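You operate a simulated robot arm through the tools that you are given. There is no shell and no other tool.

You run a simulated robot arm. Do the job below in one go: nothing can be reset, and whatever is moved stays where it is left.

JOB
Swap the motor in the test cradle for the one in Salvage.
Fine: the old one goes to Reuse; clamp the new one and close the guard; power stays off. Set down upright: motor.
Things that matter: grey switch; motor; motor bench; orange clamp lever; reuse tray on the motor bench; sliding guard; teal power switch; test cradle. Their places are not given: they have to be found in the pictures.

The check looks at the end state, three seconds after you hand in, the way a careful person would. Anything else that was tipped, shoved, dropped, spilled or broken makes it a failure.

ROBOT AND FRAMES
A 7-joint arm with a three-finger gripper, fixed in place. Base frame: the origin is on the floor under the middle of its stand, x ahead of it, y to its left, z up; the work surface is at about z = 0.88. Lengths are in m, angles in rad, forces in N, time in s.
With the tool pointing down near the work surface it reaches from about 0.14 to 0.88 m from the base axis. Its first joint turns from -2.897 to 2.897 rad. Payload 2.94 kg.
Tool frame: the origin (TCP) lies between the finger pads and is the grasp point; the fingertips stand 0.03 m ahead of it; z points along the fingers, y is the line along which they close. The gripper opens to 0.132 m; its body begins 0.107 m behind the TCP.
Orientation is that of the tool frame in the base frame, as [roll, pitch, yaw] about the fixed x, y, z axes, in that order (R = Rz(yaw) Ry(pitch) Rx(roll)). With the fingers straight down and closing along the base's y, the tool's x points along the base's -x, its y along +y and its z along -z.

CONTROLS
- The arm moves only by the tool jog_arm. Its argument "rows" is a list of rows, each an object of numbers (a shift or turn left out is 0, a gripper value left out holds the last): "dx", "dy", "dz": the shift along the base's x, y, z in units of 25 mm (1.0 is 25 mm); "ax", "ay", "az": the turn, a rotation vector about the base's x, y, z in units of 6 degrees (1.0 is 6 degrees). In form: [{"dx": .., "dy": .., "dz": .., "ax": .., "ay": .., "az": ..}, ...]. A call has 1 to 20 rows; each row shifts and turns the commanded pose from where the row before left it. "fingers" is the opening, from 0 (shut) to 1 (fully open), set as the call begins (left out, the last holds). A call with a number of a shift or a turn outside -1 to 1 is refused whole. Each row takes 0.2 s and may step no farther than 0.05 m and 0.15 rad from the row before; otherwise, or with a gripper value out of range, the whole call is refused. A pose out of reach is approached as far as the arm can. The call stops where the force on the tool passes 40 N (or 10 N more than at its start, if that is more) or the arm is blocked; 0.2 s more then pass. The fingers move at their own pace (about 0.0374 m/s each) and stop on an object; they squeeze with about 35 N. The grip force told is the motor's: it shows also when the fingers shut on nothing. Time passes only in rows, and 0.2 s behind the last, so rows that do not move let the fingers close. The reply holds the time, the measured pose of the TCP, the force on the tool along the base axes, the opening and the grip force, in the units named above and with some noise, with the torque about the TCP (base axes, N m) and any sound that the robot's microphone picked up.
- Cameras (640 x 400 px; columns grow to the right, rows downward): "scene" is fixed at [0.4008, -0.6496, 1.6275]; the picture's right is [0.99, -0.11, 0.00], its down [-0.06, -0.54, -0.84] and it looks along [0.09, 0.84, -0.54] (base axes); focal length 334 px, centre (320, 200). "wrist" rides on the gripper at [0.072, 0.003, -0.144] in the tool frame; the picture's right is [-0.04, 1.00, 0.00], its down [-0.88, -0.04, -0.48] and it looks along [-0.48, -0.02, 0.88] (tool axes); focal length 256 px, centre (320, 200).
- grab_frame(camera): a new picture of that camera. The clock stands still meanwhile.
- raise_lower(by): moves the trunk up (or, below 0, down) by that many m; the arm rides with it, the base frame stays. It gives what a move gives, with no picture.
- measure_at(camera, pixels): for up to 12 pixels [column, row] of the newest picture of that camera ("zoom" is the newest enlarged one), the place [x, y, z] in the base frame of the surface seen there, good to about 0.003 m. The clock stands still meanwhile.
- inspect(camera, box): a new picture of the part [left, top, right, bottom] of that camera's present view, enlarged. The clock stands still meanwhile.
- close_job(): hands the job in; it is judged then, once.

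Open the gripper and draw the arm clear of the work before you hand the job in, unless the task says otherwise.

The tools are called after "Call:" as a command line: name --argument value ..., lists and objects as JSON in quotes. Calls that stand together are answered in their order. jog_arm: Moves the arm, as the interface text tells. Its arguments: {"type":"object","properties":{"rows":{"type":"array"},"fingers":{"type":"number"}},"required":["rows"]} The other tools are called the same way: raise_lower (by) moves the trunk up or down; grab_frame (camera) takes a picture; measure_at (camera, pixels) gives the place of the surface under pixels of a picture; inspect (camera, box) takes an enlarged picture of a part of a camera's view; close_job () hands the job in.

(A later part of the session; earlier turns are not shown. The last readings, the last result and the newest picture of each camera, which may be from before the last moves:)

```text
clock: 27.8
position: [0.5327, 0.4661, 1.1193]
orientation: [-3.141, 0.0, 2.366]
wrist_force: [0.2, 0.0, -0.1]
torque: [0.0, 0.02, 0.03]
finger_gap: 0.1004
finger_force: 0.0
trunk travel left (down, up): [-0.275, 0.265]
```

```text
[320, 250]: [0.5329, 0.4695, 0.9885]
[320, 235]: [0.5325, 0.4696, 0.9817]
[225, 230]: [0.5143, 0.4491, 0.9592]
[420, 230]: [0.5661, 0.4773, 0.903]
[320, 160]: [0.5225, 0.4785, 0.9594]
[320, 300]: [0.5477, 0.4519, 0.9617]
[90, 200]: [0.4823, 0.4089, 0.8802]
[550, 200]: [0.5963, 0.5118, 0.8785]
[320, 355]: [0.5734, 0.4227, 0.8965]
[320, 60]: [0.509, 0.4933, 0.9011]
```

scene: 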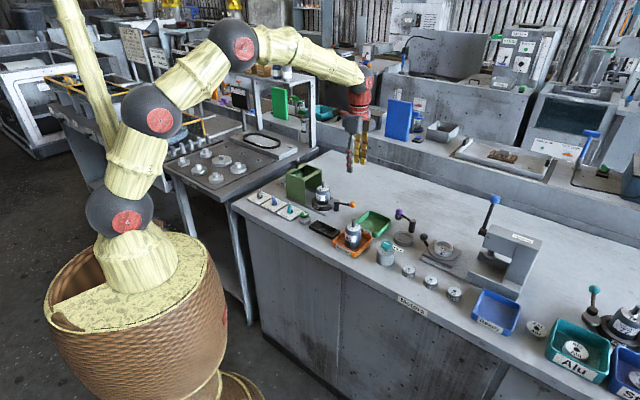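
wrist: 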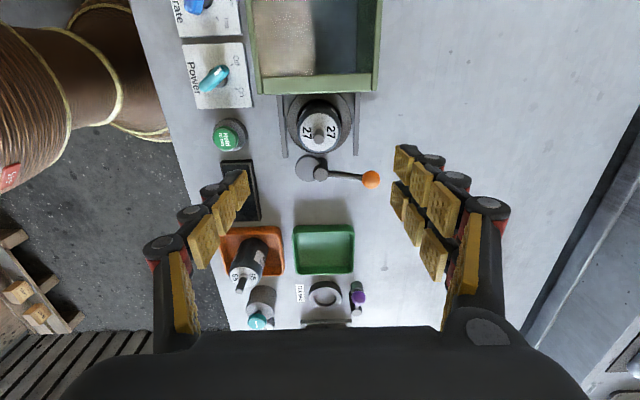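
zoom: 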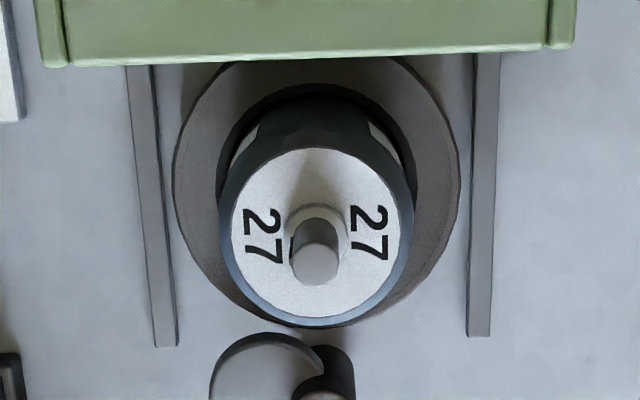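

The motor centre is ~2–3 mm toward +u of the TCP axis; I correct by (+1.4,−2.0) mm and descend to z≈0.942 with fingers straddling across the rails.

Call:
jog_arm --rows '[{"dx": 0.056, "dy": -0.08, "dz": -0.8}, {"dz": -0.9}, {"dz": -0.9}, {"dz": -0.9}, {"dz": -0.9}, {"dz": -0.9}, {"dz": -0.9}, {"dz": -0.89}, {}]' --fingers 0.76

Call:
grab_frame --camera "wrist"

Call:
inspect --camera "scene" --box '[270, 110, 390, 215]'

```text
clock: 29.8
position: [0.5357, 0.463, 0.9415]
orientation: [3.141, 0.001, 2.368]
wrist_force: [0.8, -0.7, -1.0]
torque: [0.02, 0.02, 0.02]
finger_gap: 0.1001
finger_force: 0.2
trunk travel left (down, up): [-0.275, 0.265]
```

```text
taken
```

wrist: 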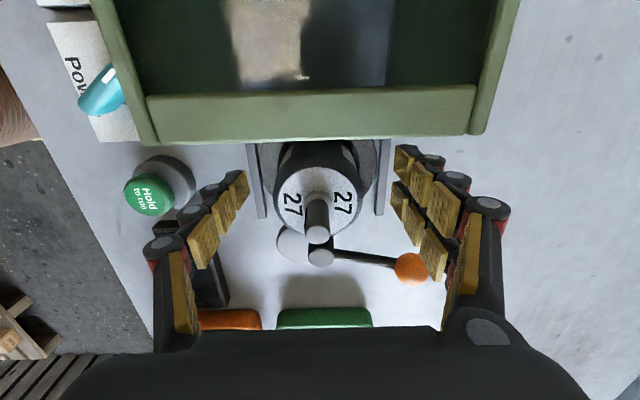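

```text
3.81 times, centred on (330, 162) of scene
```

zoom: 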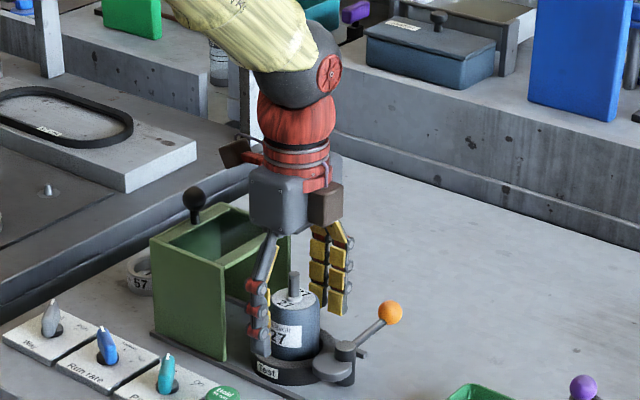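

The motor's top disc is centred (≈(316,200)) between the fingers. I close on it.

Call:
jog_arm --rows '[{}, {}, {}, {}, {}, {}, {}]' --fingers 0

Call:
grab_frame --camera "wrist"

Call:
inspect --camera "scene" --box '[270, 110, 390, 215]'

```text
clock: 31.4
position: [0.5353, 0.4636, 0.9416]
orientation: [-3.141, 0.0, 2.368]
wrist_force: [-0.7, -0.8, 0.4]
torque: [-0.07, 0.19, 0.03]
finger_gap: 0.0521
finger_force: 34.7
trunk travel left (down, up): [-0.275, 0.265]
```

```text
taken
```

wrist: 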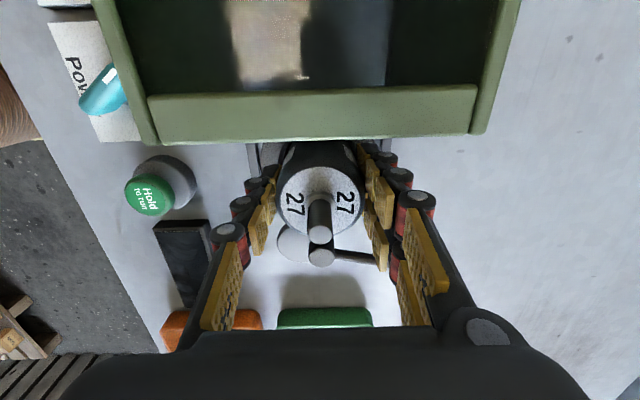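

```text
3.81 times, centred on (330, 162) of scene
```

zoom: 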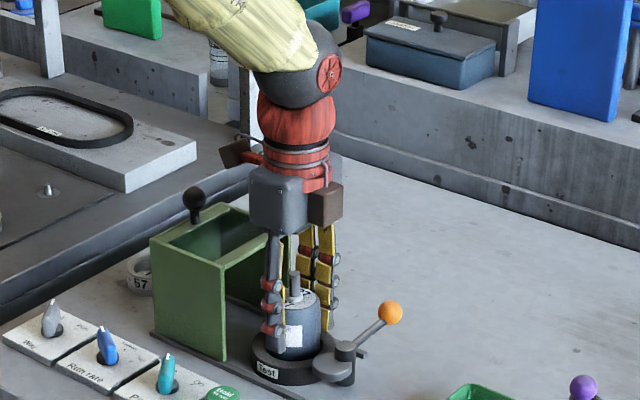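

Gripped at 0.052 m gap with 35 N. I lift straight up.

Call:
jog_arm --rows '[{"dz": 0.3}, {"dz": 0.5}, {"dz": 0.7}, {"dz": 0.9}, {"dz": 1}, {"dz": 1}, {"dz": 1}, {}]' --fingers 0

Call:
grab_frame --camera "wrist"

Call:
inspect --camera "scene" --box '[270, 110, 390, 215]'

```text
clock: 33.2
position: [0.5352, 0.4629, 1.0748]
orientation: [-3.14, -0.001, 2.368]
wrist_force: [0.4, 0.8, -4.6]
torque: [0.05, 0.02, -0.02]
finger_gap: 0.0524
finger_force: 35.0
trunk travel left (down, up): [-0.275, 0.265]
```

```text
taken
```

wrist: 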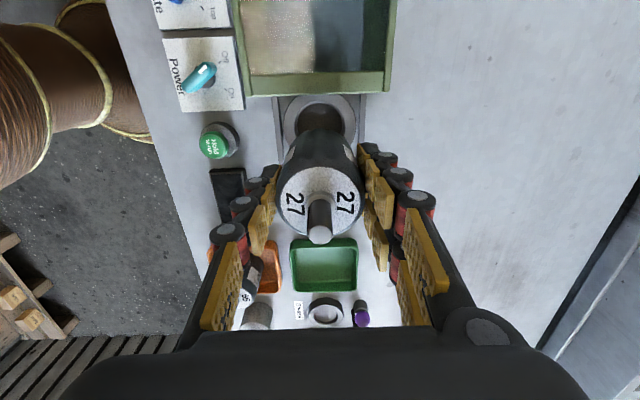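

```text
3.81 times, centred on (330, 162) of scene
```

zoom: 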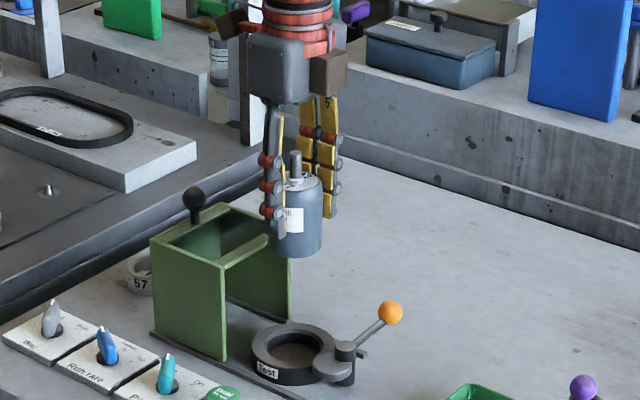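

Motor 27 is out. I measure the empty cradle (ring around (320,115) in wrist view) and the Reuse tray for placement.

Call:
inspect --camera "wrist" --box '[270, 80, 370, 150]'

Call:
measure_at --camera "zoom" --pixels '[[320, 150], [320, 200], [100, 215], [540, 215], [160, 190], [480, 190], [320, 100], [320, 85]]'

Call:
measure_at --camera "wrist" --pixels '[[294, 243], [354, 243], [294, 287], [357, 285], [325, 265], [325, 241], [325, 289], [310, 275], [340, 255]]'

```text
5.71 times, centred on (320, 115) of wrist
```

zoom: 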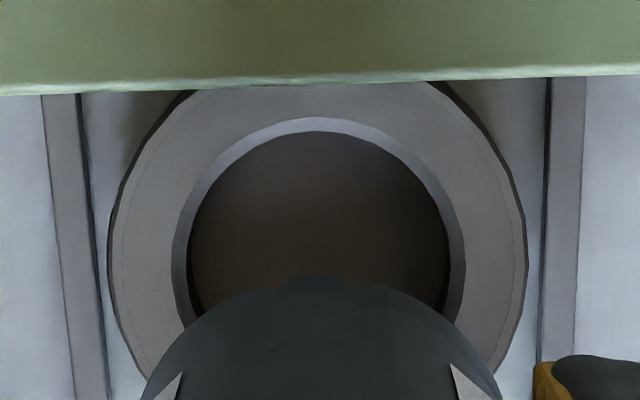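

```text
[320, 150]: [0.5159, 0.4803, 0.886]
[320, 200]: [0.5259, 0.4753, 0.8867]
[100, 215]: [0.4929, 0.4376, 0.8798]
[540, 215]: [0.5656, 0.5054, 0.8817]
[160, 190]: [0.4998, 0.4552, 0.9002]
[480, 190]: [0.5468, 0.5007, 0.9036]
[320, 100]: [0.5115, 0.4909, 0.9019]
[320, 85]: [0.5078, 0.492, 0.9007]
```

```text
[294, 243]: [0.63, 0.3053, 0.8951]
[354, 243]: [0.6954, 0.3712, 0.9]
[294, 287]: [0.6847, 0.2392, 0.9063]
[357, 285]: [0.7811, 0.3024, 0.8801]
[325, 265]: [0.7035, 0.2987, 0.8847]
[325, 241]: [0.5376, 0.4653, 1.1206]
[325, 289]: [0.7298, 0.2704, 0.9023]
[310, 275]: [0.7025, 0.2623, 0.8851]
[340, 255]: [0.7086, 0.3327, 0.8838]
```

Cradle floor z≈0.886, ring top 0.902 with chamfer; Reuse tray centre ≈ (0.692,0.303), floor z≈0.8845. I carry motor 27 over the Reuse tray.

Call:
jog_arm --rows '[{"dx": 0.4, "dy": -0.4}, {"dx": 0.85, "dy": -0.87}, {"dx": 0.85, "dy": -0.87}, {"dx": 0.85, "dy": -0.87}, {"dx": 0.85, "dy": -0.87}, {"dx": 0.85, "dy": -0.87}, {"dx": 0.85, "dy": -0.87}, {"dx": 0.77, "dy": -0.78}, {}, {}]' --fingers 0

Call:
grab_frame --camera "wrist"

Call:
inspect --camera "scene" --box '[320, 130, 440, 255]'

```text
clock: 35.4
position: [0.6922, 0.3026, 1.0763]
orientation: [-3.141, -0.002, 2.368]
wrist_force: [0.4, -0.1, -4.0]
torque: [0.04, 0.01, 0.05]
finger_gap: 0.0522
finger_force: 35.6
trunk travel left (down, up): [-0.275, 0.265]
```

```text
taken
```

wrist: 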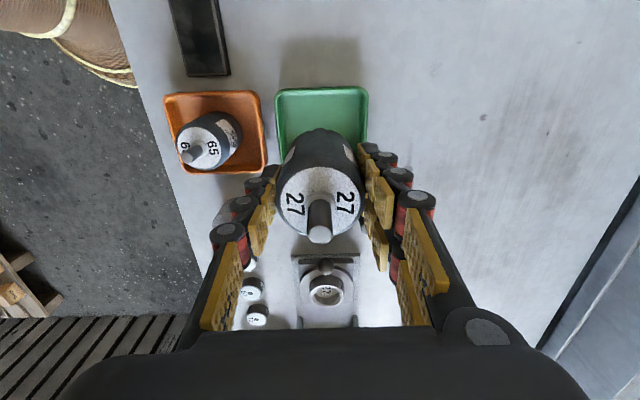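

```text
3.20 times, centred on (380, 192) of scene
```

zoom: 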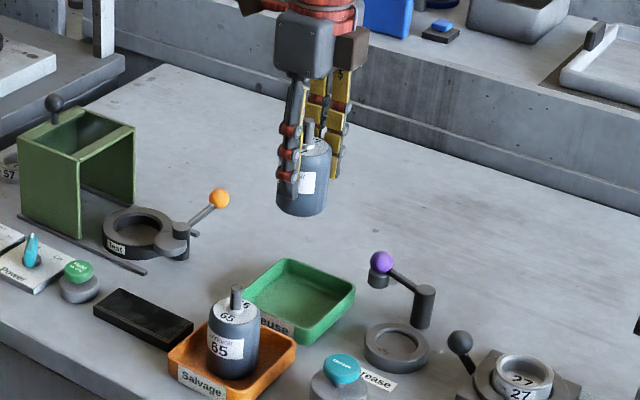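

The tray's visible rim spans columns 276–368 below the held motor. I measure the visible rim corners to confirm centring.

Call:
measure_at --camera "wrist" --pixels '[[279, 92], [365, 92], [276, 140], [367, 140], [320, 89], [283, 120], [362, 120], [320, 110], [185, 155], [260, 165]]'

Call:
measure_at --camera "zoom" --pixels '[[288, 262], [352, 295], [300, 335], [245, 300], [300, 300], [380, 262], [425, 290], [395, 335]]'

```text
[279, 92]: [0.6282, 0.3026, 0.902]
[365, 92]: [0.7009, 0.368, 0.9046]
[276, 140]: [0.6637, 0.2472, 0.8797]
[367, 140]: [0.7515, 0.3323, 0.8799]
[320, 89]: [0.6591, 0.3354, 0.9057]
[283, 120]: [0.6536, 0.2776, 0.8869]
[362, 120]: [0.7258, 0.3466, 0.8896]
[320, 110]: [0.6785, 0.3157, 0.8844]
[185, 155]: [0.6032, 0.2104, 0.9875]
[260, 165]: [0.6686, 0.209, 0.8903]
```

```text
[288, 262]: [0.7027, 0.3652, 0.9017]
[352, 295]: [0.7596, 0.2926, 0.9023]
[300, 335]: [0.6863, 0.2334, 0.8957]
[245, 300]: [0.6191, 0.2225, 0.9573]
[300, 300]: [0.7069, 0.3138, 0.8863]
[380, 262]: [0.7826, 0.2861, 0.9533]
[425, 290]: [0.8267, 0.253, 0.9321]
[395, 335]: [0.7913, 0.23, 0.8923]
```

Averaged rim corners give a tray centre of (0.6935,0.2995); I shift by (+1.5,−3) mm and lower to just above the floor.

Call:
jog_arm --rows '[{"dx": 0.06, "dy": -0.12, "dz": -0.6}, {"dz": -0.9}, {"dz": -0.9}, {"dz": -0.9}, {"dz": -0.8}, {"dz": -0.6}, {"dz": -0.4}, {"dz": -0.2}, {}]' --fingers 0

Call:
grab_frame --camera "wrist"

Call:
inspect --camera "scene" --box '[320, 130, 440, 255]'

```text
clock: 37.4
position: [0.692, 0.3006, 0.9449]
orientation: [3.139, 0.0, 2.369]
wrist_force: [0.2, -0.6, -5.5]
torque: [-0.01, 0.02, 0.02]
finger_gap: 0.0524
finger_force: 35.2
trunk travel left (down, up): [-0.275, 0.265]
```

```text
taken
```

wrist: 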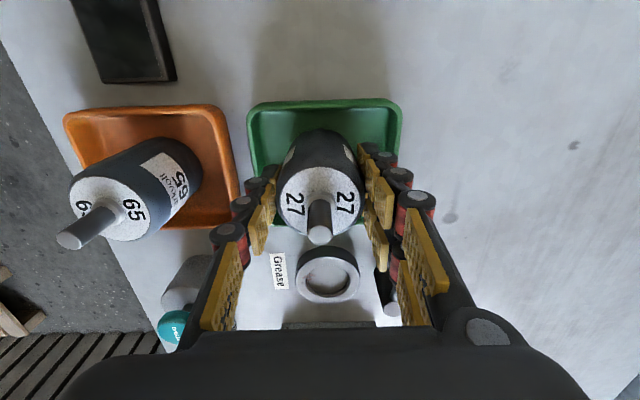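

```text
3.20 times, centred on (380, 192) of scene
```

zoom: 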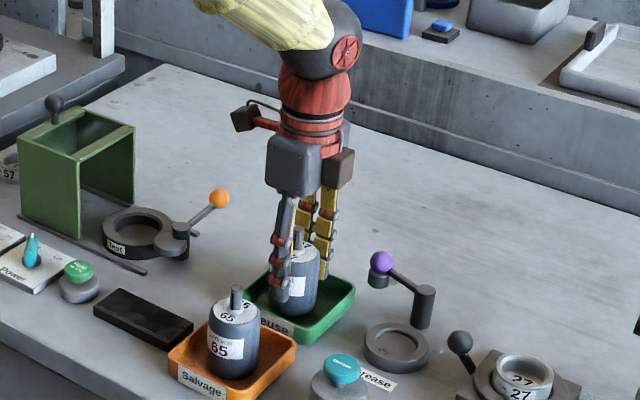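

Motor 27 sits inside the tray just above the floor (TCP z 0.945). I lower in small steps until the wrist load drops.

Call:
jog_arm --rows '[{"dz": -0.06}, {"dz": -0.06}, {}]' --fingers 0

Call:
jog_arm --rows '[{"dz": -0.04}, {"dz": -0.04}, {}]' --fingers 0

```text
clock: 38.2
position: [0.6932, 0.3003, 0.9401]
orientation: [-3.138, -0.001, 2.369]
wrist_force: [0.1, 0.3, -3.7]
torque: [-0.02, 0.02, 0.01]
finger_gap: 0.0522
finger_force: 34.9
trunk travel left (down, up): [-0.275, 0.265]
```

```text
clock: 39.0
position: [0.6931, 0.3012, 0.9387]
orientation: [3.14, 0.001, 2.368]
wrist_force: [0.4, -1.9, 5.3]
torque: [-0.22, 0.18, 0.05]
finger_gap: 0.0523
finger_force: 35.1
trunk travel left (down, up): [-0.275, 0.265]
```

The force flipped to +5 N: the motor rests on the tray floor. I open the fingers modestly to 0.075 m and rise straight up.

Call:
jog_arm --rows '[{"dz": 0.03}, {}, {}, {}]' --fingers 0.57

Call:
inspect --camera "scene" --box '[320, 130, 440, 255]'

Call:
grab_frame --camera "wrist"

```text
clock: 40.0
position: [0.6933, 0.301, 0.9381]
orientation: [-3.139, -0.002, 2.368]
wrist_force: [-0.1, 0.0, 0.2]
torque: [0.0, 0.03, -0.02]
finger_gap: 0.0753
finger_force: 0.1
trunk travel left (down, up): [-0.275, 0.265]
```

```text
3.20 times, centred on (380, 192) of scene
```

zoom: 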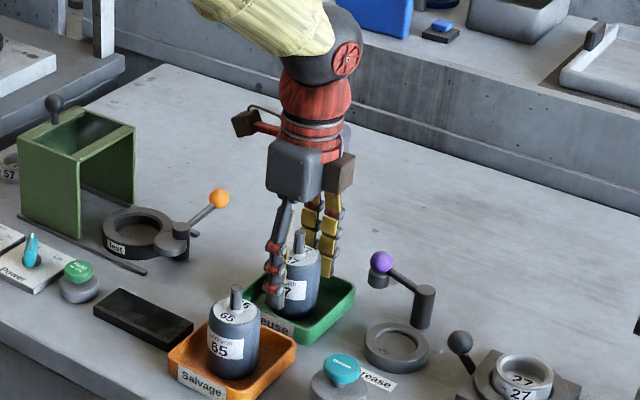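

```text
taken
```

wrist: 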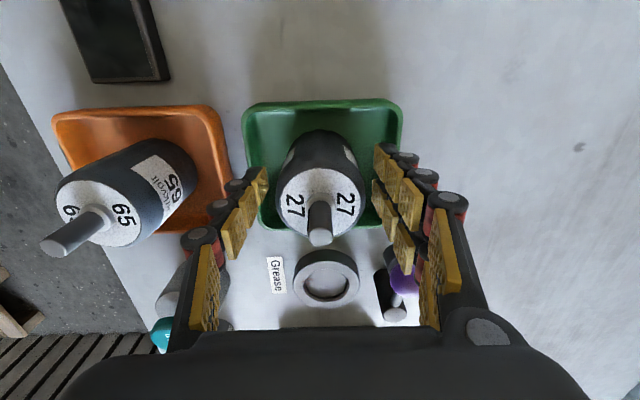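

Motor 27 stands upright in Reuse. I rise and then move above motor 65 in Salvage.

Call:
jog_arm --rows '[{"dz": 0.5}, {"dz": 1}, {"dz": 1}, {"dz": 1}, {"dz": 1}, {"dz": 1}, {"dz": 1}, {"dx": -0.5, "dy": -0.5}, {"dx": -0.9, "dy": -0.9}, {"dx": -0.9, "dy": -0.9}, {"dx": -0.9, "dy": -0.9}, {"dx": -0.33, "dy": -0.42}, {}]' --fingers 0.57

Call:
grab_frame --camera "wrist"

Call:
inspect --camera "scene" --box '[310, 130, 430, 270]'

```text
clock: 42.8
position: [0.6043, 0.2082, 1.1015]
orientation: [3.141, -0.001, 2.369]
wrist_force: [0.0, 0.3, 0.3]
torque: [0.01, 0.03, 0.0]
finger_gap: 0.0754
finger_force: 0.1
trunk travel left (down, up): [-0.275, 0.265]
```

```text
taken
```

wrist: 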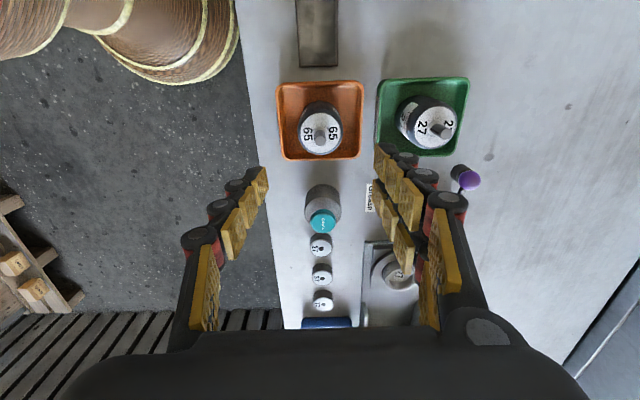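

```text
2.86 times, centred on (370, 200) of scene
```

zoom: 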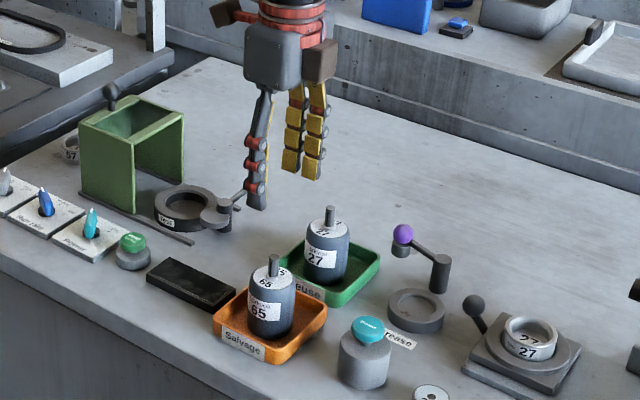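

Motor 65 is at (319,132) under the hand, motor 27 upright at (427,125). I zoom and measure motor 65 and the grease pot clearance.

Call:
inspect --camera "wrist" --box '[265, 75, 375, 165]'

Call:
measure_at --camera "zoom" --pixels '[[320, 195], [320, 270], [230, 240], [408, 240], [320, 178], [320, 325], [323, 285], [240, 210], [400, 210]]'

Call:
measure_at --camera "wrist" --pixels '[[322, 185], [322, 220], [306, 205], [340, 205], [440, 130], [320, 158], [320, 84]]'

```text
4.44 times, centred on (320, 120) of wrist
```

zoom: 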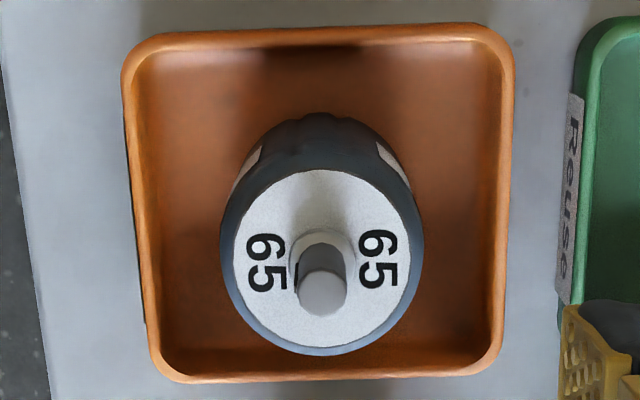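

```text
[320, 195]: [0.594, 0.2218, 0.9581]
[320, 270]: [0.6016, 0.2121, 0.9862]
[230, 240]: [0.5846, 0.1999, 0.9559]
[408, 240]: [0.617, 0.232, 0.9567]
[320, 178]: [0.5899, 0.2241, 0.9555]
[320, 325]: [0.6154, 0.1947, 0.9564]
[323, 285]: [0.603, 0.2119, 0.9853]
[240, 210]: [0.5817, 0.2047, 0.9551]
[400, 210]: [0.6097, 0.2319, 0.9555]
```

```text
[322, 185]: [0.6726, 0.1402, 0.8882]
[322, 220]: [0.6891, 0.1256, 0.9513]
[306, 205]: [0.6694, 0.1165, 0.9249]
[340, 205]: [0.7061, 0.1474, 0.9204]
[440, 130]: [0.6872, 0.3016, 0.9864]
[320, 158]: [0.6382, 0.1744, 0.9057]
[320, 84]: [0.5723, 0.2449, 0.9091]
```

Motor 65's centre aligns with the TCP axis within ~2 mm (top-disc centre at row 133 as expected). I descend around it to z≈0.942.

Call:
jog_arm --rows '[{"dx": -0.03, "dy": 0.05, "dz": -0.7}, {"dz": -0.9}, {"dz": -0.9}, {"dz": -0.9}, {"dz": -0.9}, {"dz": -0.9}, {"dz": -0.8}, {"dz": -0.38}, {}]' --fingers 0.66

Call:
grab_frame --camera "wrist"

Call:
inspect --camera "scene" --box '[310, 150, 430, 270]'

```text
clock: 44.8
position: [0.6033, 0.21, 0.943]
orientation: [3.14, 0.0, 2.367]
wrist_force: [-0.6, 0.8, 0.2]
torque: [-0.01, -0.04, 0.05]
finger_gap: 0.0871
finger_force: 0.1
trunk travel left (down, up): [-0.275, 0.265]
```

```text
taken
```

wrist: 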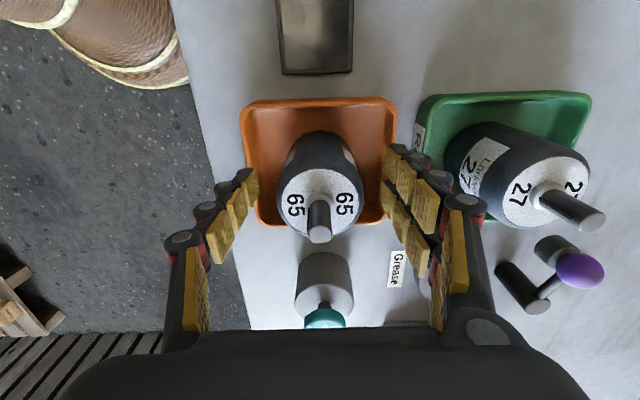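

```text
3.33 times, centred on (370, 210) of scene
```

zoom: 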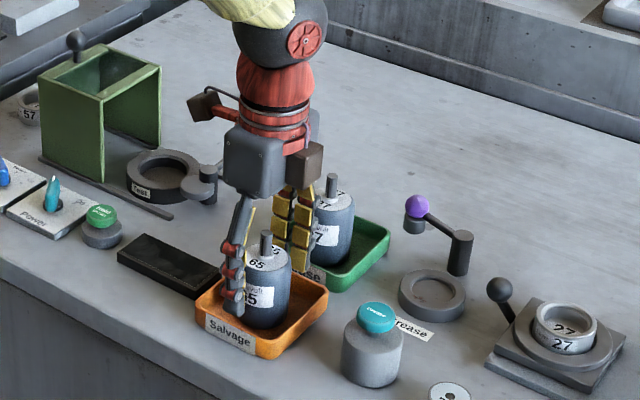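

Motor 65 is centred between the fingers and motor 27 remains clear on the right. I close on motor 65.

Call:
jog_arm --rows '[{}, {}, {}, {}, {}, {}]' --fingers 0

Call:
jog_arm --rows '[{"dz": 0.3}, {"dz": 0.5}, {"dz": 0.7}, {"dz": 0.9}, {"dz": 1}, {"dz": 1}, {"dz": 1}, {}]' --fingers 0

Call:
grab_frame --camera "wrist"

Call:
inspect --camera "scene" --box '[310, 130, 430, 270]'

```text
clock: 46.2
position: [0.604, 0.2097, 0.9427]
orientation: [-3.142, 0.001, 2.368]
wrist_force: [-0.5, -1.4, 1.0]
torque: [-0.03, 0.02, 0.0]
finger_gap: 0.0523
finger_force: 35.0
trunk travel left (down, up): [-0.275, 0.265]
```

```text
clock: 48.0
position: [0.6047, 0.2101, 1.075]
orientation: [3.141, 0.0, 2.37]
wrist_force: [0.7, 0.3, -3.8]
torque: [0.04, 0.01, 0.01]
finger_gap: 0.0525
finger_force: 34.9
trunk travel left (down, up): [-0.275, 0.265]
```

```text
taken
```

wrist: 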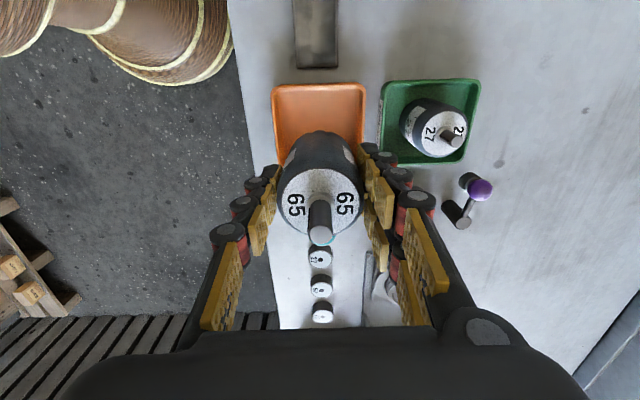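

```text
2.86 times, centred on (370, 200) of scene
```

zoom: 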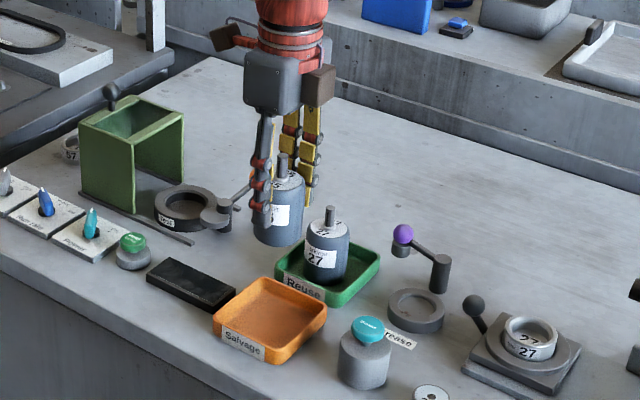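

Motor 65 is held in the same in-hand pose as 27 was (top disc 278–365 px). I carry it above the cradle at the TCP spot where 27 was picked, (0.5353,0.4634).

Call:
jog_arm --rows '[{"dx": -0.1, "dy": 0.4}, {"dx": -0.2433, "dy": 0.885}, {"dx": -0.2433, "dy": 0.885}, {"dx": -0.2433, "dy": 0.885}, {"dx": -0.2433, "dy": 0.885}, {"dx": -0.2433, "dy": 0.885}, {"dx": -0.2433, "dy": 0.885}, {"dx": -0.2433, "dy": 0.885}, {"dx": -0.2433, "dy": 0.885}, {"dx": -0.2433, "dy": 0.885}, {"dx": -0.2433, "dy": 0.885}, {"dx": -0.2433, "dy": 0.882}, {}, {}]' --fingers 0

Call:
grab_frame --camera "wrist"

Call:
inspect --camera "scene" --box '[270, 110, 390, 215]'

```text
clock: 51.0
position: [0.5358, 0.4663, 1.0763]
orientation: [3.141, 0.0, 2.367]
wrist_force: [0.3, 0.4, -4.8]
torque: [0.03, 0.0, 0.02]
finger_gap: 0.0524
finger_force: 35.2
trunk travel left (down, up): [-0.275, 0.265]
```

```text
taken
```

wrist: 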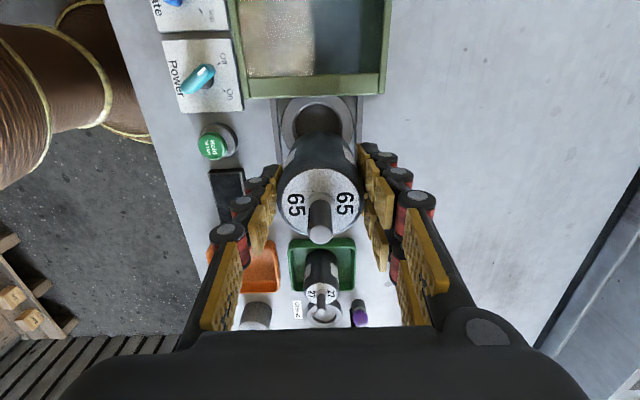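

```text
3.81 times, centred on (330, 162) of scene
```

zoom: 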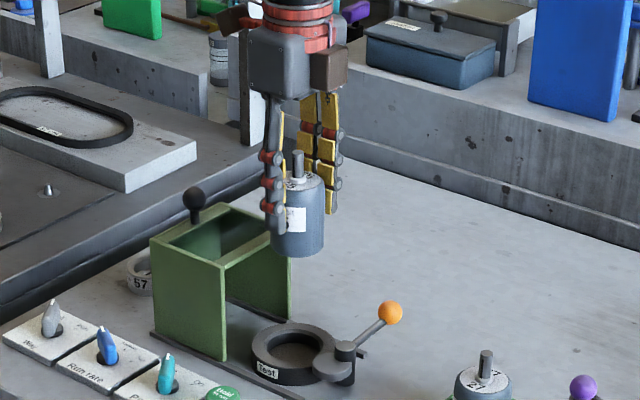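

TCP is at (0.5358,0.4663), 3 mm off in y; I correct that, then compare the ring view with the earlier one.

Call:
jog_arm --rows '[{"dx": -0.02, "dy": -0.12}, {}, {}]' --fingers 0

Call:
inspect --camera "wrist" --box '[270, 80, 370, 150]'

```text
clock: 51.8
position: [0.5348, 0.4627, 1.0779]
orientation: [-3.14, 0.001, 2.369]
wrist_force: [-0.2, -0.2, -4.6]
torque: [0.0, 0.0, 0.0]
finger_gap: 0.0526
finger_force: 34.8
trunk travel left (down, up): [-0.275, 0.265]
```

```text
5.71 times, centred on (320, 115) of wrist
```

zoom: 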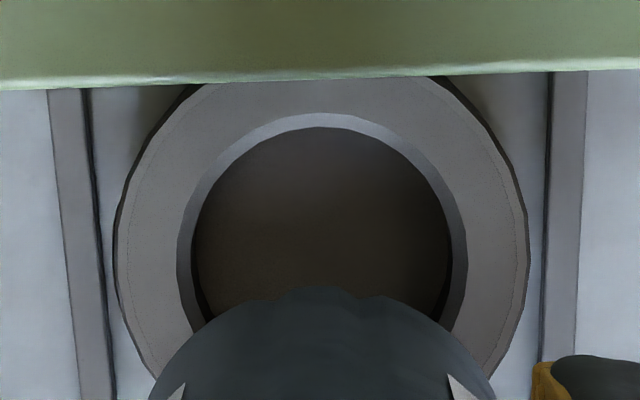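

View matches the earlier pick view within ~1 mm. I lower to just above the ring top (TCP z≈0.966) and look.

Call:
jog_arm --rows '[{"dz": -0.7}, {"dz": -0.9}, {"dz": -0.9}, {"dz": -0.9}, {"dz": -0.7}, {"dz": -0.37}, {}, {}]' --fingers 0

Call:
inspect --camera "wrist" --box '[240, 100, 400, 260]'

Call:
inspect --camera "scene" --box '[295, 155, 375, 215]'

```text
clock: 53.6
position: [0.5346, 0.4586, 0.9649]
orientation: [-3.141, 0.001, 2.37]
wrist_force: [0.1, 0.2, -4.7]
torque: [-0.02, -0.01, -0.01]
finger_gap: 0.0522
finger_force: 34.7
trunk travel left (down, up): [-0.275, 0.265]
```

```text
2.50 times, centred on (320, 180) of wrist
```

zoom: 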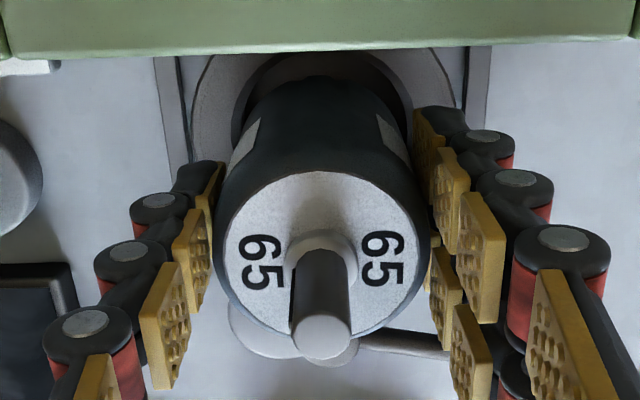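

```text
6.67 times, centred on (335, 185) of scene
```

zoom: 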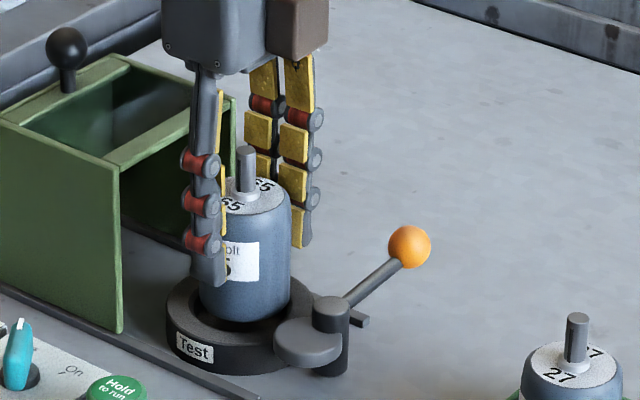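

The reading shows y=0.4586, about 4 mm off the target 0.4634; I wait a moment to re-read the pose before inserting.

Call:
jog_arm --rows '[{}, {}]' --fingers 0

Call:
measure_at --camera "zoom" --pixels '[[246, 160], [210, 205], [285, 190], [240, 280], [170, 310], [300, 290], [190, 300], [240, 330]]'

```text
clock: 54.2
position: [0.5346, 0.4607, 0.9652]
orientation: [3.14, 0.001, 2.369]
wrist_force: [-0.9, -0.5, -5.1]
torque: [0.02, 0.04, 0.03]
finger_gap: 0.0525
finger_force: 34.9
trunk travel left (down, up): [-0.275, 0.265]
```

```text
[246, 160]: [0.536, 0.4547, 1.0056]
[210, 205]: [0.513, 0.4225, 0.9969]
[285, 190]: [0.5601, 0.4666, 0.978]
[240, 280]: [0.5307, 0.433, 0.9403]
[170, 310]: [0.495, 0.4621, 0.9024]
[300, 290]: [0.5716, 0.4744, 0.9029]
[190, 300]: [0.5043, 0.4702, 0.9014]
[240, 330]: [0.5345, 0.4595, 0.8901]
```

Tracking my commands, I'm ~2 mm short in y of the original pick pose; the ring centre also appears slightly right of the motor in the view. I correct (+0.6,+2.3) mm.

Call:
jog_arm --rows '[{"dx": 0.025, "dy": 0.09}, {}, {}]' --fingers 0

Call:
inspect --camera "wrist" --box '[240, 100, 400, 260]'

Call:
inspect --camera "scene" --box '[310, 180, 350, 214]'

```text
clock: 55.0
position: [0.5357, 0.4635, 0.9665]
orientation: [-3.141, 0.001, 2.368]
wrist_force: [-0.5, 0.6, -4.8]
torque: [0.01, 0.0, -0.03]
finger_gap: 0.0522
finger_force: 34.9
trunk travel left (down, up): [-0.275, 0.265]
```

```text
2.50 times, centred on (320, 180) of wrist
```

zoom: 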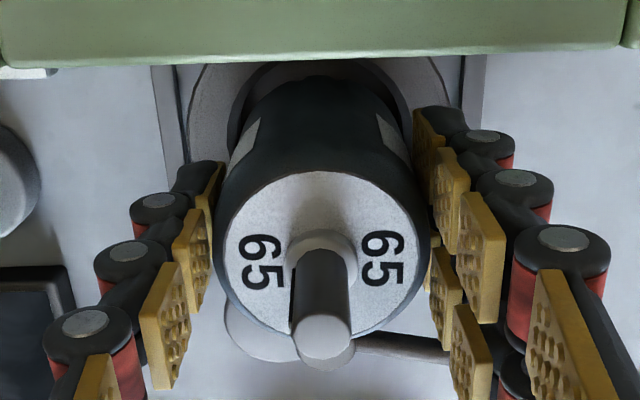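

```text
11.76 times, centred on (330, 197) of scene
```

zoom: 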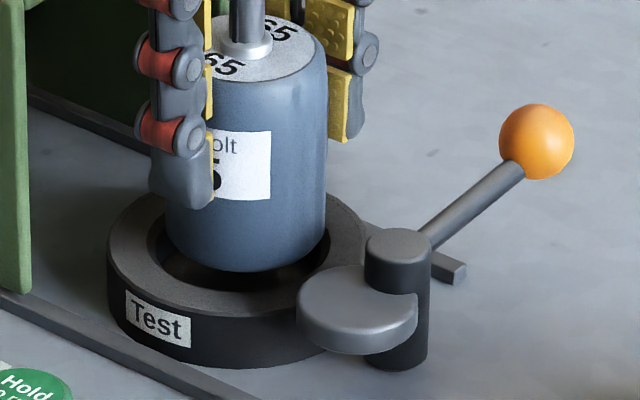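

The motor is centred over the ring (motor 165–328 px versus ring bore 148–340). I lower gently into it.

Call:
jog_arm --rows '[{"dz": -0.15}, {"dz": -0.2}, {"dz": -0.2}, {"dz": -0.1}, {}]' --fingers 0

Call:
inspect --camera "scene" --box '[310, 180, 350, 214]'

```text
clock: 56.2
position: [0.5346, 0.4635, 0.9495]
orientation: [-3.141, 0.001, 2.369]
wrist_force: [-2.4, 3.6, -4.0]
torque: [0.18, 0.1, 0.03]
finger_gap: 0.0523
finger_force: 34.7
trunk travel left (down, up): [-0.275, 0.265]
```

```text
11.76 times, centred on (330, 197) of scene
```

zoom: 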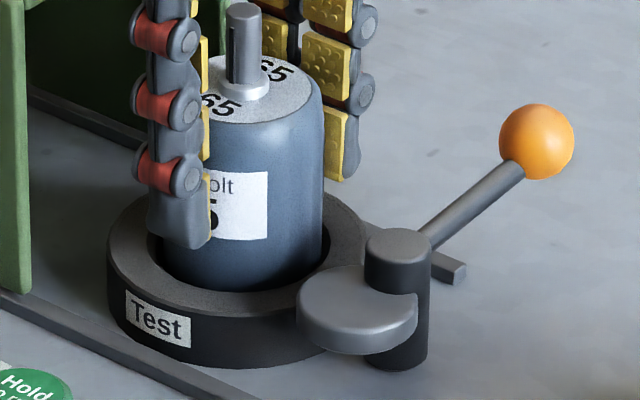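

Slight lateral contact (−2.4,+3.6 N) shows the motor touching the +u side of the bore, so I ease ~1.2 mm toward −u and continue down.

Call:
jog_arm --rows '[{"dx": -0.035, "dy": 0.035}, {"dz": -0.06}, {"dz": -0.06}, {}]' --fingers 0

```text
clock: 57.2
position: [0.5324, 0.4641, 0.9466]
orientation: [-3.141, 0.001, 2.37]
wrist_force: [0.1, 0.3, -5.1]
torque: [0.03, 0.01, -0.01]
finger_gap: 0.0525
finger_force: 35.3
trunk travel left (down, up): [-0.275, 0.265]
```

Contact force vanished and the motor is free in the bore at TCP z 0.9466. I continue downward in fine steps until it seats.

Call:
jog_arm --rows '[{"dz": -0.05}, {"dz": -0.05}, {}]' --fingers 0

Call:
inspect --camera "scene" --box '[310, 180, 350, 214]'

```text
clock: 58.0
position: [0.5327, 0.4635, 0.944]
orientation: [3.141, -0.001, 2.367]
wrist_force: [0.4, -0.8, 0.6]
torque: [-0.13, 0.09, 0.02]
finger_gap: 0.0522
finger_force: 34.6
trunk travel left (down, up): [-0.275, 0.265]
```

```text
11.76 times, centred on (330, 197) of scene
```

zoom: 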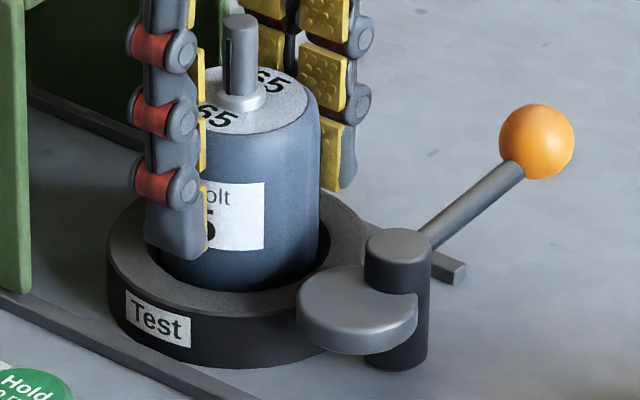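

Load went from −5 N to +0.6 N at z 0.944: motor 65 is seated on the cradle floor. I open the fingers and check it before rising.

Call:
jog_arm --rows '[{}, {}, {}, {}]' --fingers 0.66

Call:
jog_arm --rows '[{"dz": 0.5}, {"dz": 1}, {"dz": 1}, {"dz": 1}, {"dz": 1}, {"dz": 1}, {"dz": 1}, {"dz": 0.5}, {}]' --fingers 0.66

Call:
grab_frame --camera "wrist"

Call:
inspect --camera "scene" --box '[270, 160, 390, 235]'

```text
clock: 59.0
position: [0.5318, 0.4636, 0.944]
orientation: [3.141, 0.0, 2.37]
wrist_force: [-1.2, -0.3, 0.3]
torque: [0.0, 0.01, -0.04]
finger_gap: 0.0873
finger_force: 0.0
trunk travel left (down, up): [-0.275, 0.265]
```

```text
clock: 61.0
position: [0.5325, 0.4629, 1.1196]
orientation: [-3.141, -0.001, 2.369]
wrist_force: [0.5, 0.2, 0.4]
torque: [0.04, -0.04, -0.02]
finger_gap: 0.0871
finger_force: 0.0
trunk travel left (down, up): [-0.275, 0.265]
```

```text
taken
```

wrist: 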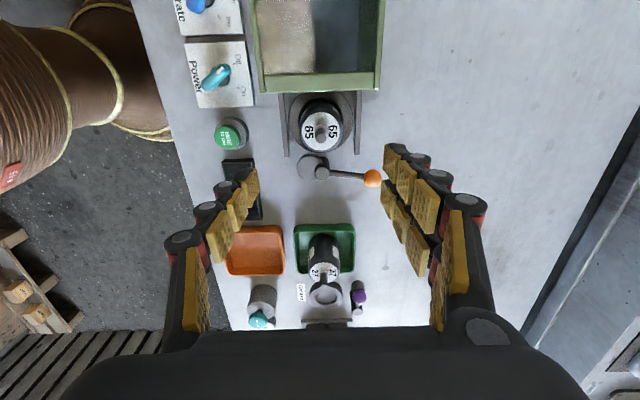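

```text
5.33 times, centred on (330, 198) of scene
```

zoom: 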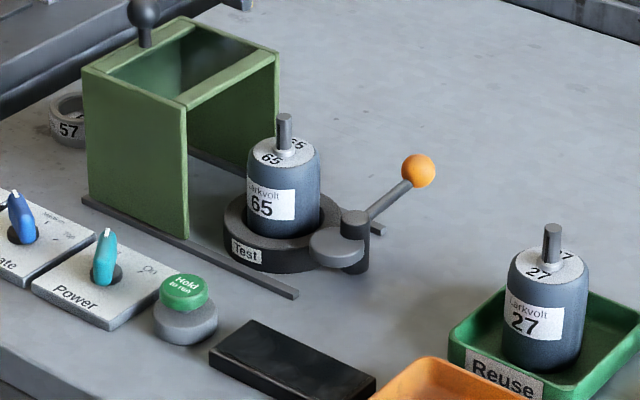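

Motor 65 sits upright in the cradle and 27 in Reuse. Now I go back above the lever ball (≈(0.633,0.466)), restoring the tangential orientation.

Call:
jog_arm --rows '[{"dx": 0.2365, "dy": 0.011, "az": 0.9436}, {"dx": 0.2365, "dy": 0.011, "az": 0.9436}, {"dx": 0.2365, "dy": 0.011, "az": 0.9436}, {"dx": 0.2365, "dy": 0.011, "az": 0.9436}, {"dx": 0.2365, "dy": 0.011, "az": 0.9436}, {"dx": 0.2365, "dy": 0.011, "az": 0.9436}, {"dx": 0.2365, "dy": 0.011, "az": 0.9436}, {"dx": 0.2365, "dy": 0.011, "az": 0.9436}, {"dx": 0.2365, "dy": 0.011, "az": 0.9436}, {"dx": 0.2365, "dy": 0.011, "az": 0.9436}, {"dx": 0.2365, "dy": 0.011, "az": 0.9436}, {"dx": 0.2365, "dy": 0.011, "az": 0.9436}, {"dx": 0.2365, "dy": 0.011, "az": 0.9436}, {"dx": 0.2365, "dy": 0.011, "az": 0.9436}, {"dx": 0.2365, "dy": 0.011, "az": 0.9436}, {"dx": 0.2365, "dy": 0.011, "az": 0.9436}, {"dx": 0.2365, "dy": 0.011, "az": 0.9436}, {}]' --fingers 0.5

Call:
grab_frame --camera "wrist"

Call:
measure_at --camera "wrist" --pixels '[[316, 124], [320, 120], [322, 65]]'

```text
clock: 64.8
position: [0.6342, 0.4667, 1.1199]
orientation: [3.141, -0.001, -2.235]
wrist_force: [0.3, -0.5, -0.3]
torque: [0.0, -0.01, -0.04]
finger_gap: 0.0659
finger_force: 0.0
trunk travel left (down, up): [-0.275, 0.265]
```

```text
taken
```

wrist: 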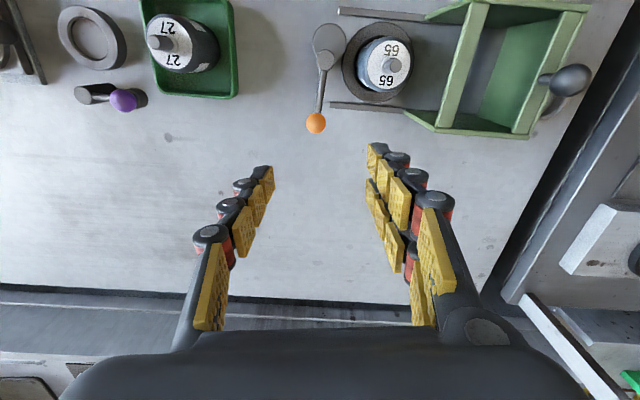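

```text
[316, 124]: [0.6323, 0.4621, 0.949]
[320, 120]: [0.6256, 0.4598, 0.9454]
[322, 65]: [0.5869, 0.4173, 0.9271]
```

Ball at (316,123) is ~5 mm left of centre; I shift slightly and descend around it with the 0.066 m gap.

Call:
jog_arm --rows '[{"dx": 0.1, "dy": -0.09, "dz": -0.9}, {"dz": -1}, {"dz": -1}, {"dz": -1}, {"dz": -1}, {"dz": -1}, {"dz": -1}, {}]' --fingers 0.5

Call:
grab_frame --camera "wrist"

```text
clock: 66.6
position: [0.6376, 0.4675, 0.9468]
orientation: [3.14, 0.001, -2.237]
wrist_force: [0.3, -0.4, 0.2]
torque: [0.0, 0.03, 0.02]
finger_gap: 0.0659
finger_force: 0.0
trunk travel left (down, up): [-0.275, 0.265]
```

```text
taken
```

wrist: 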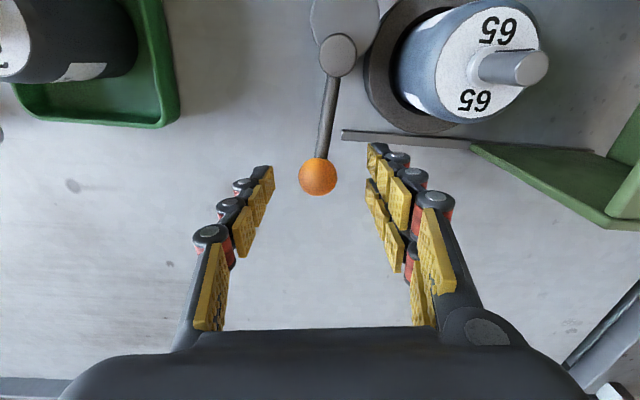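

The lever lies ~10° off the tool axis at its stop and the ball is ~6 mm nearer the pivot; I align position and yaw, then close to a loose 0.032 m.

Call:
jog_arm --rows '[{"dx": -0.09, "dy": -0.05, "az": -0.8}, {"dx": -0.09, "dy": -0.04, "az": -0.8}, {}]' --fingers 0.5

Call:
jog_arm --rows '[{}, {}, {}, {}]' --fingers 0.24

Call:
grab_frame --camera "wrist"

```text
clock: 67.4
position: [0.6326, 0.4642, 0.9464]
orientation: [-3.142, -0.001, -2.407]
wrist_force: [0.2, 0.2, -0.2]
torque: [0.01, -0.01, 0.0]
finger_gap: 0.0661
finger_force: 0.1
trunk travel left (down, up): [-0.275, 0.265]
```

```text
clock: 68.4
position: [0.6329, 0.4647, 0.9468]
orientation: [3.141, -0.001, -2.404]
wrist_force: [1.6, -0.6, 0.1]
torque: [0.02, 0.02, -0.02]
finger_gap: 0.0324
finger_force: 0.4
trunk travel left (down, up): [-0.275, 0.265]
```

```text
taken
```

wrist: 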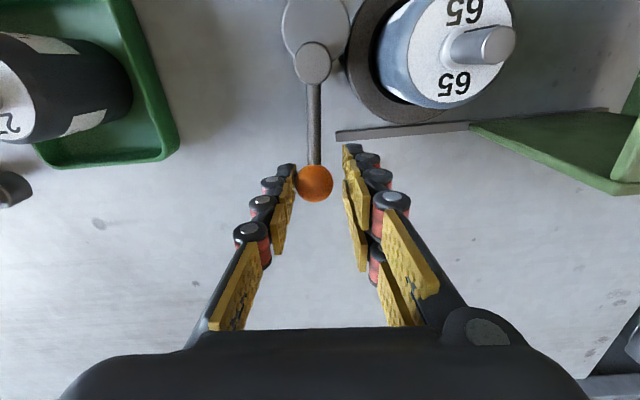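

Ball at (313,183) is between the pads with the lever aligned. I swing it clockwise back toward the clamped position, first half.

Call:
jog_arm --rows '[{"dx": 0.183, "dy": -0.226, "az": -1}, {"dx": 0.158, "dy": -0.244, "az": -1}, {"dx": 0.132, "dy": -0.259, "az": -1}, {"dx": 0.104, "dy": -0.272, "az": -1}, {"dx": 0.075, "dy": -0.281, "az": -1}, {"dx": 0.046, "dy": -0.288, "az": -1}, {"dx": 0.015, "dy": -0.29, "az": -1}]' --fingers 0.24

Call:
grab_frame --camera "wrist"

```text
clock: 70.0
position: [0.6495, 0.4174, 0.9462]
orientation: [-3.142, 0.001, -3.139]
wrist_force: [-0.2, 0.5, -0.5]
torque: [0.02, 0.0, -0.04]
finger_gap: 0.0319
finger_force: 0.2
trunk travel left (down, up): [-0.275, 0.265]
```

```text
taken
```

wrist: 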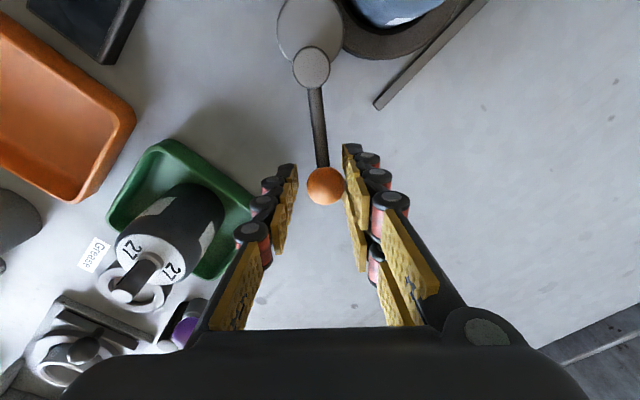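

The lever follows (≈0° now). Motor 27 in the Reuse tray stays clear of the hand; I continue the second half.

Call:
jog_arm --rows '[{"dx": -0.015, "dy": -0.29, "az": -1}, {"dx": -0.046, "dy": -0.288, "az": -1}, {"dx": -0.075, "dy": -0.281, "az": -1}, {"dx": -0.104, "dy": -0.272, "az": -1}, {"dx": -0.132, "dy": -0.259, "az": -1}]' --fingers 0.24

Call:
grab_frame --camera "wrist"

Call:
inspect --camera "scene" --box '[295, 150, 415, 240]'

```text
clock: 71.2
position: [0.6401, 0.3828, 0.9453]
orientation: [3.141, 0.001, 2.621]
wrist_force: [0.6, -0.3, -0.9]
torque: [-0.02, 0.01, -0.01]
finger_gap: 0.0318
finger_force: 0.1
trunk travel left (down, up): [-0.275, 0.265]
```

```text
taken
```

wrist: 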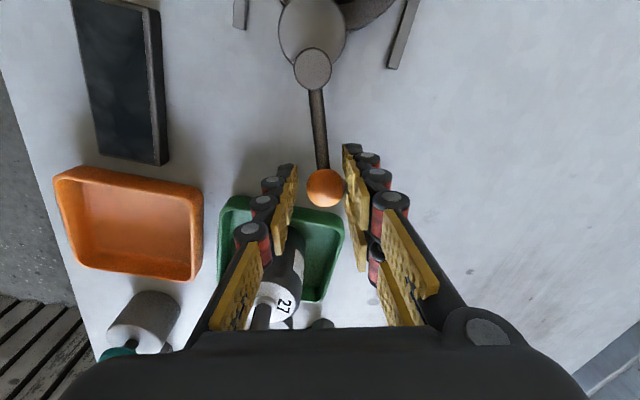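

```text
4.44 times, centred on (355, 195) of scene
```

zoom: 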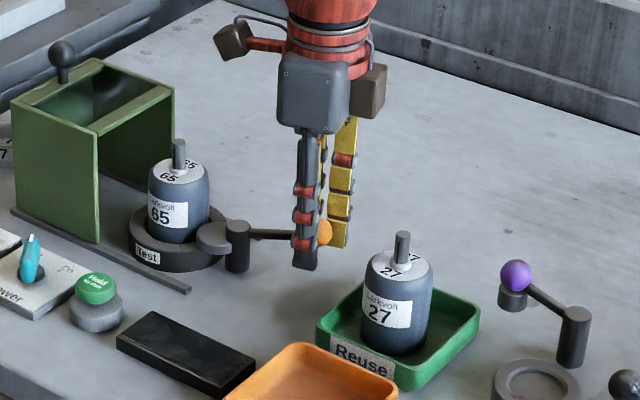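

Lever nearly home. I continue with the last steps and watch for the clamp stop force.

Call:
jog_arm --rows '[{"dx": -0.158, "dy": -0.244, "az": -1}, {"dx": -0.183, "dy": -0.226, "az": -1}]' --fingers 0.24

Call:
grab_frame --camera "wrist"

```text
clock: 71.8
position: [0.6317, 0.3704, 0.9471]
orientation: [-3.141, -0.002, 2.411]
wrist_force: [0.4, 0.0, -0.7]
torque: [-0.01, -0.01, -0.02]
finger_gap: 0.0316
finger_force: 0.1
trunk travel left (down, up): [-0.275, 0.265]
```

```text
taken
```

wrist: 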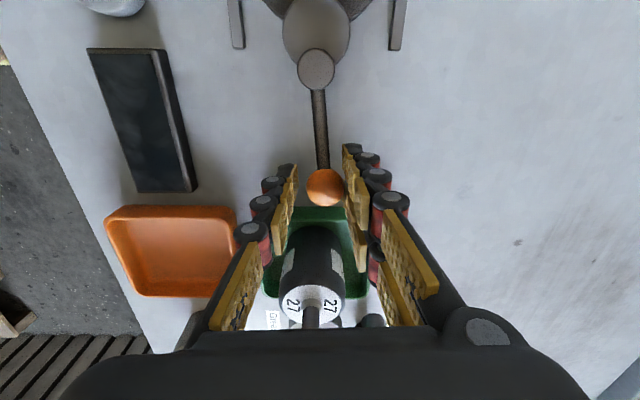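

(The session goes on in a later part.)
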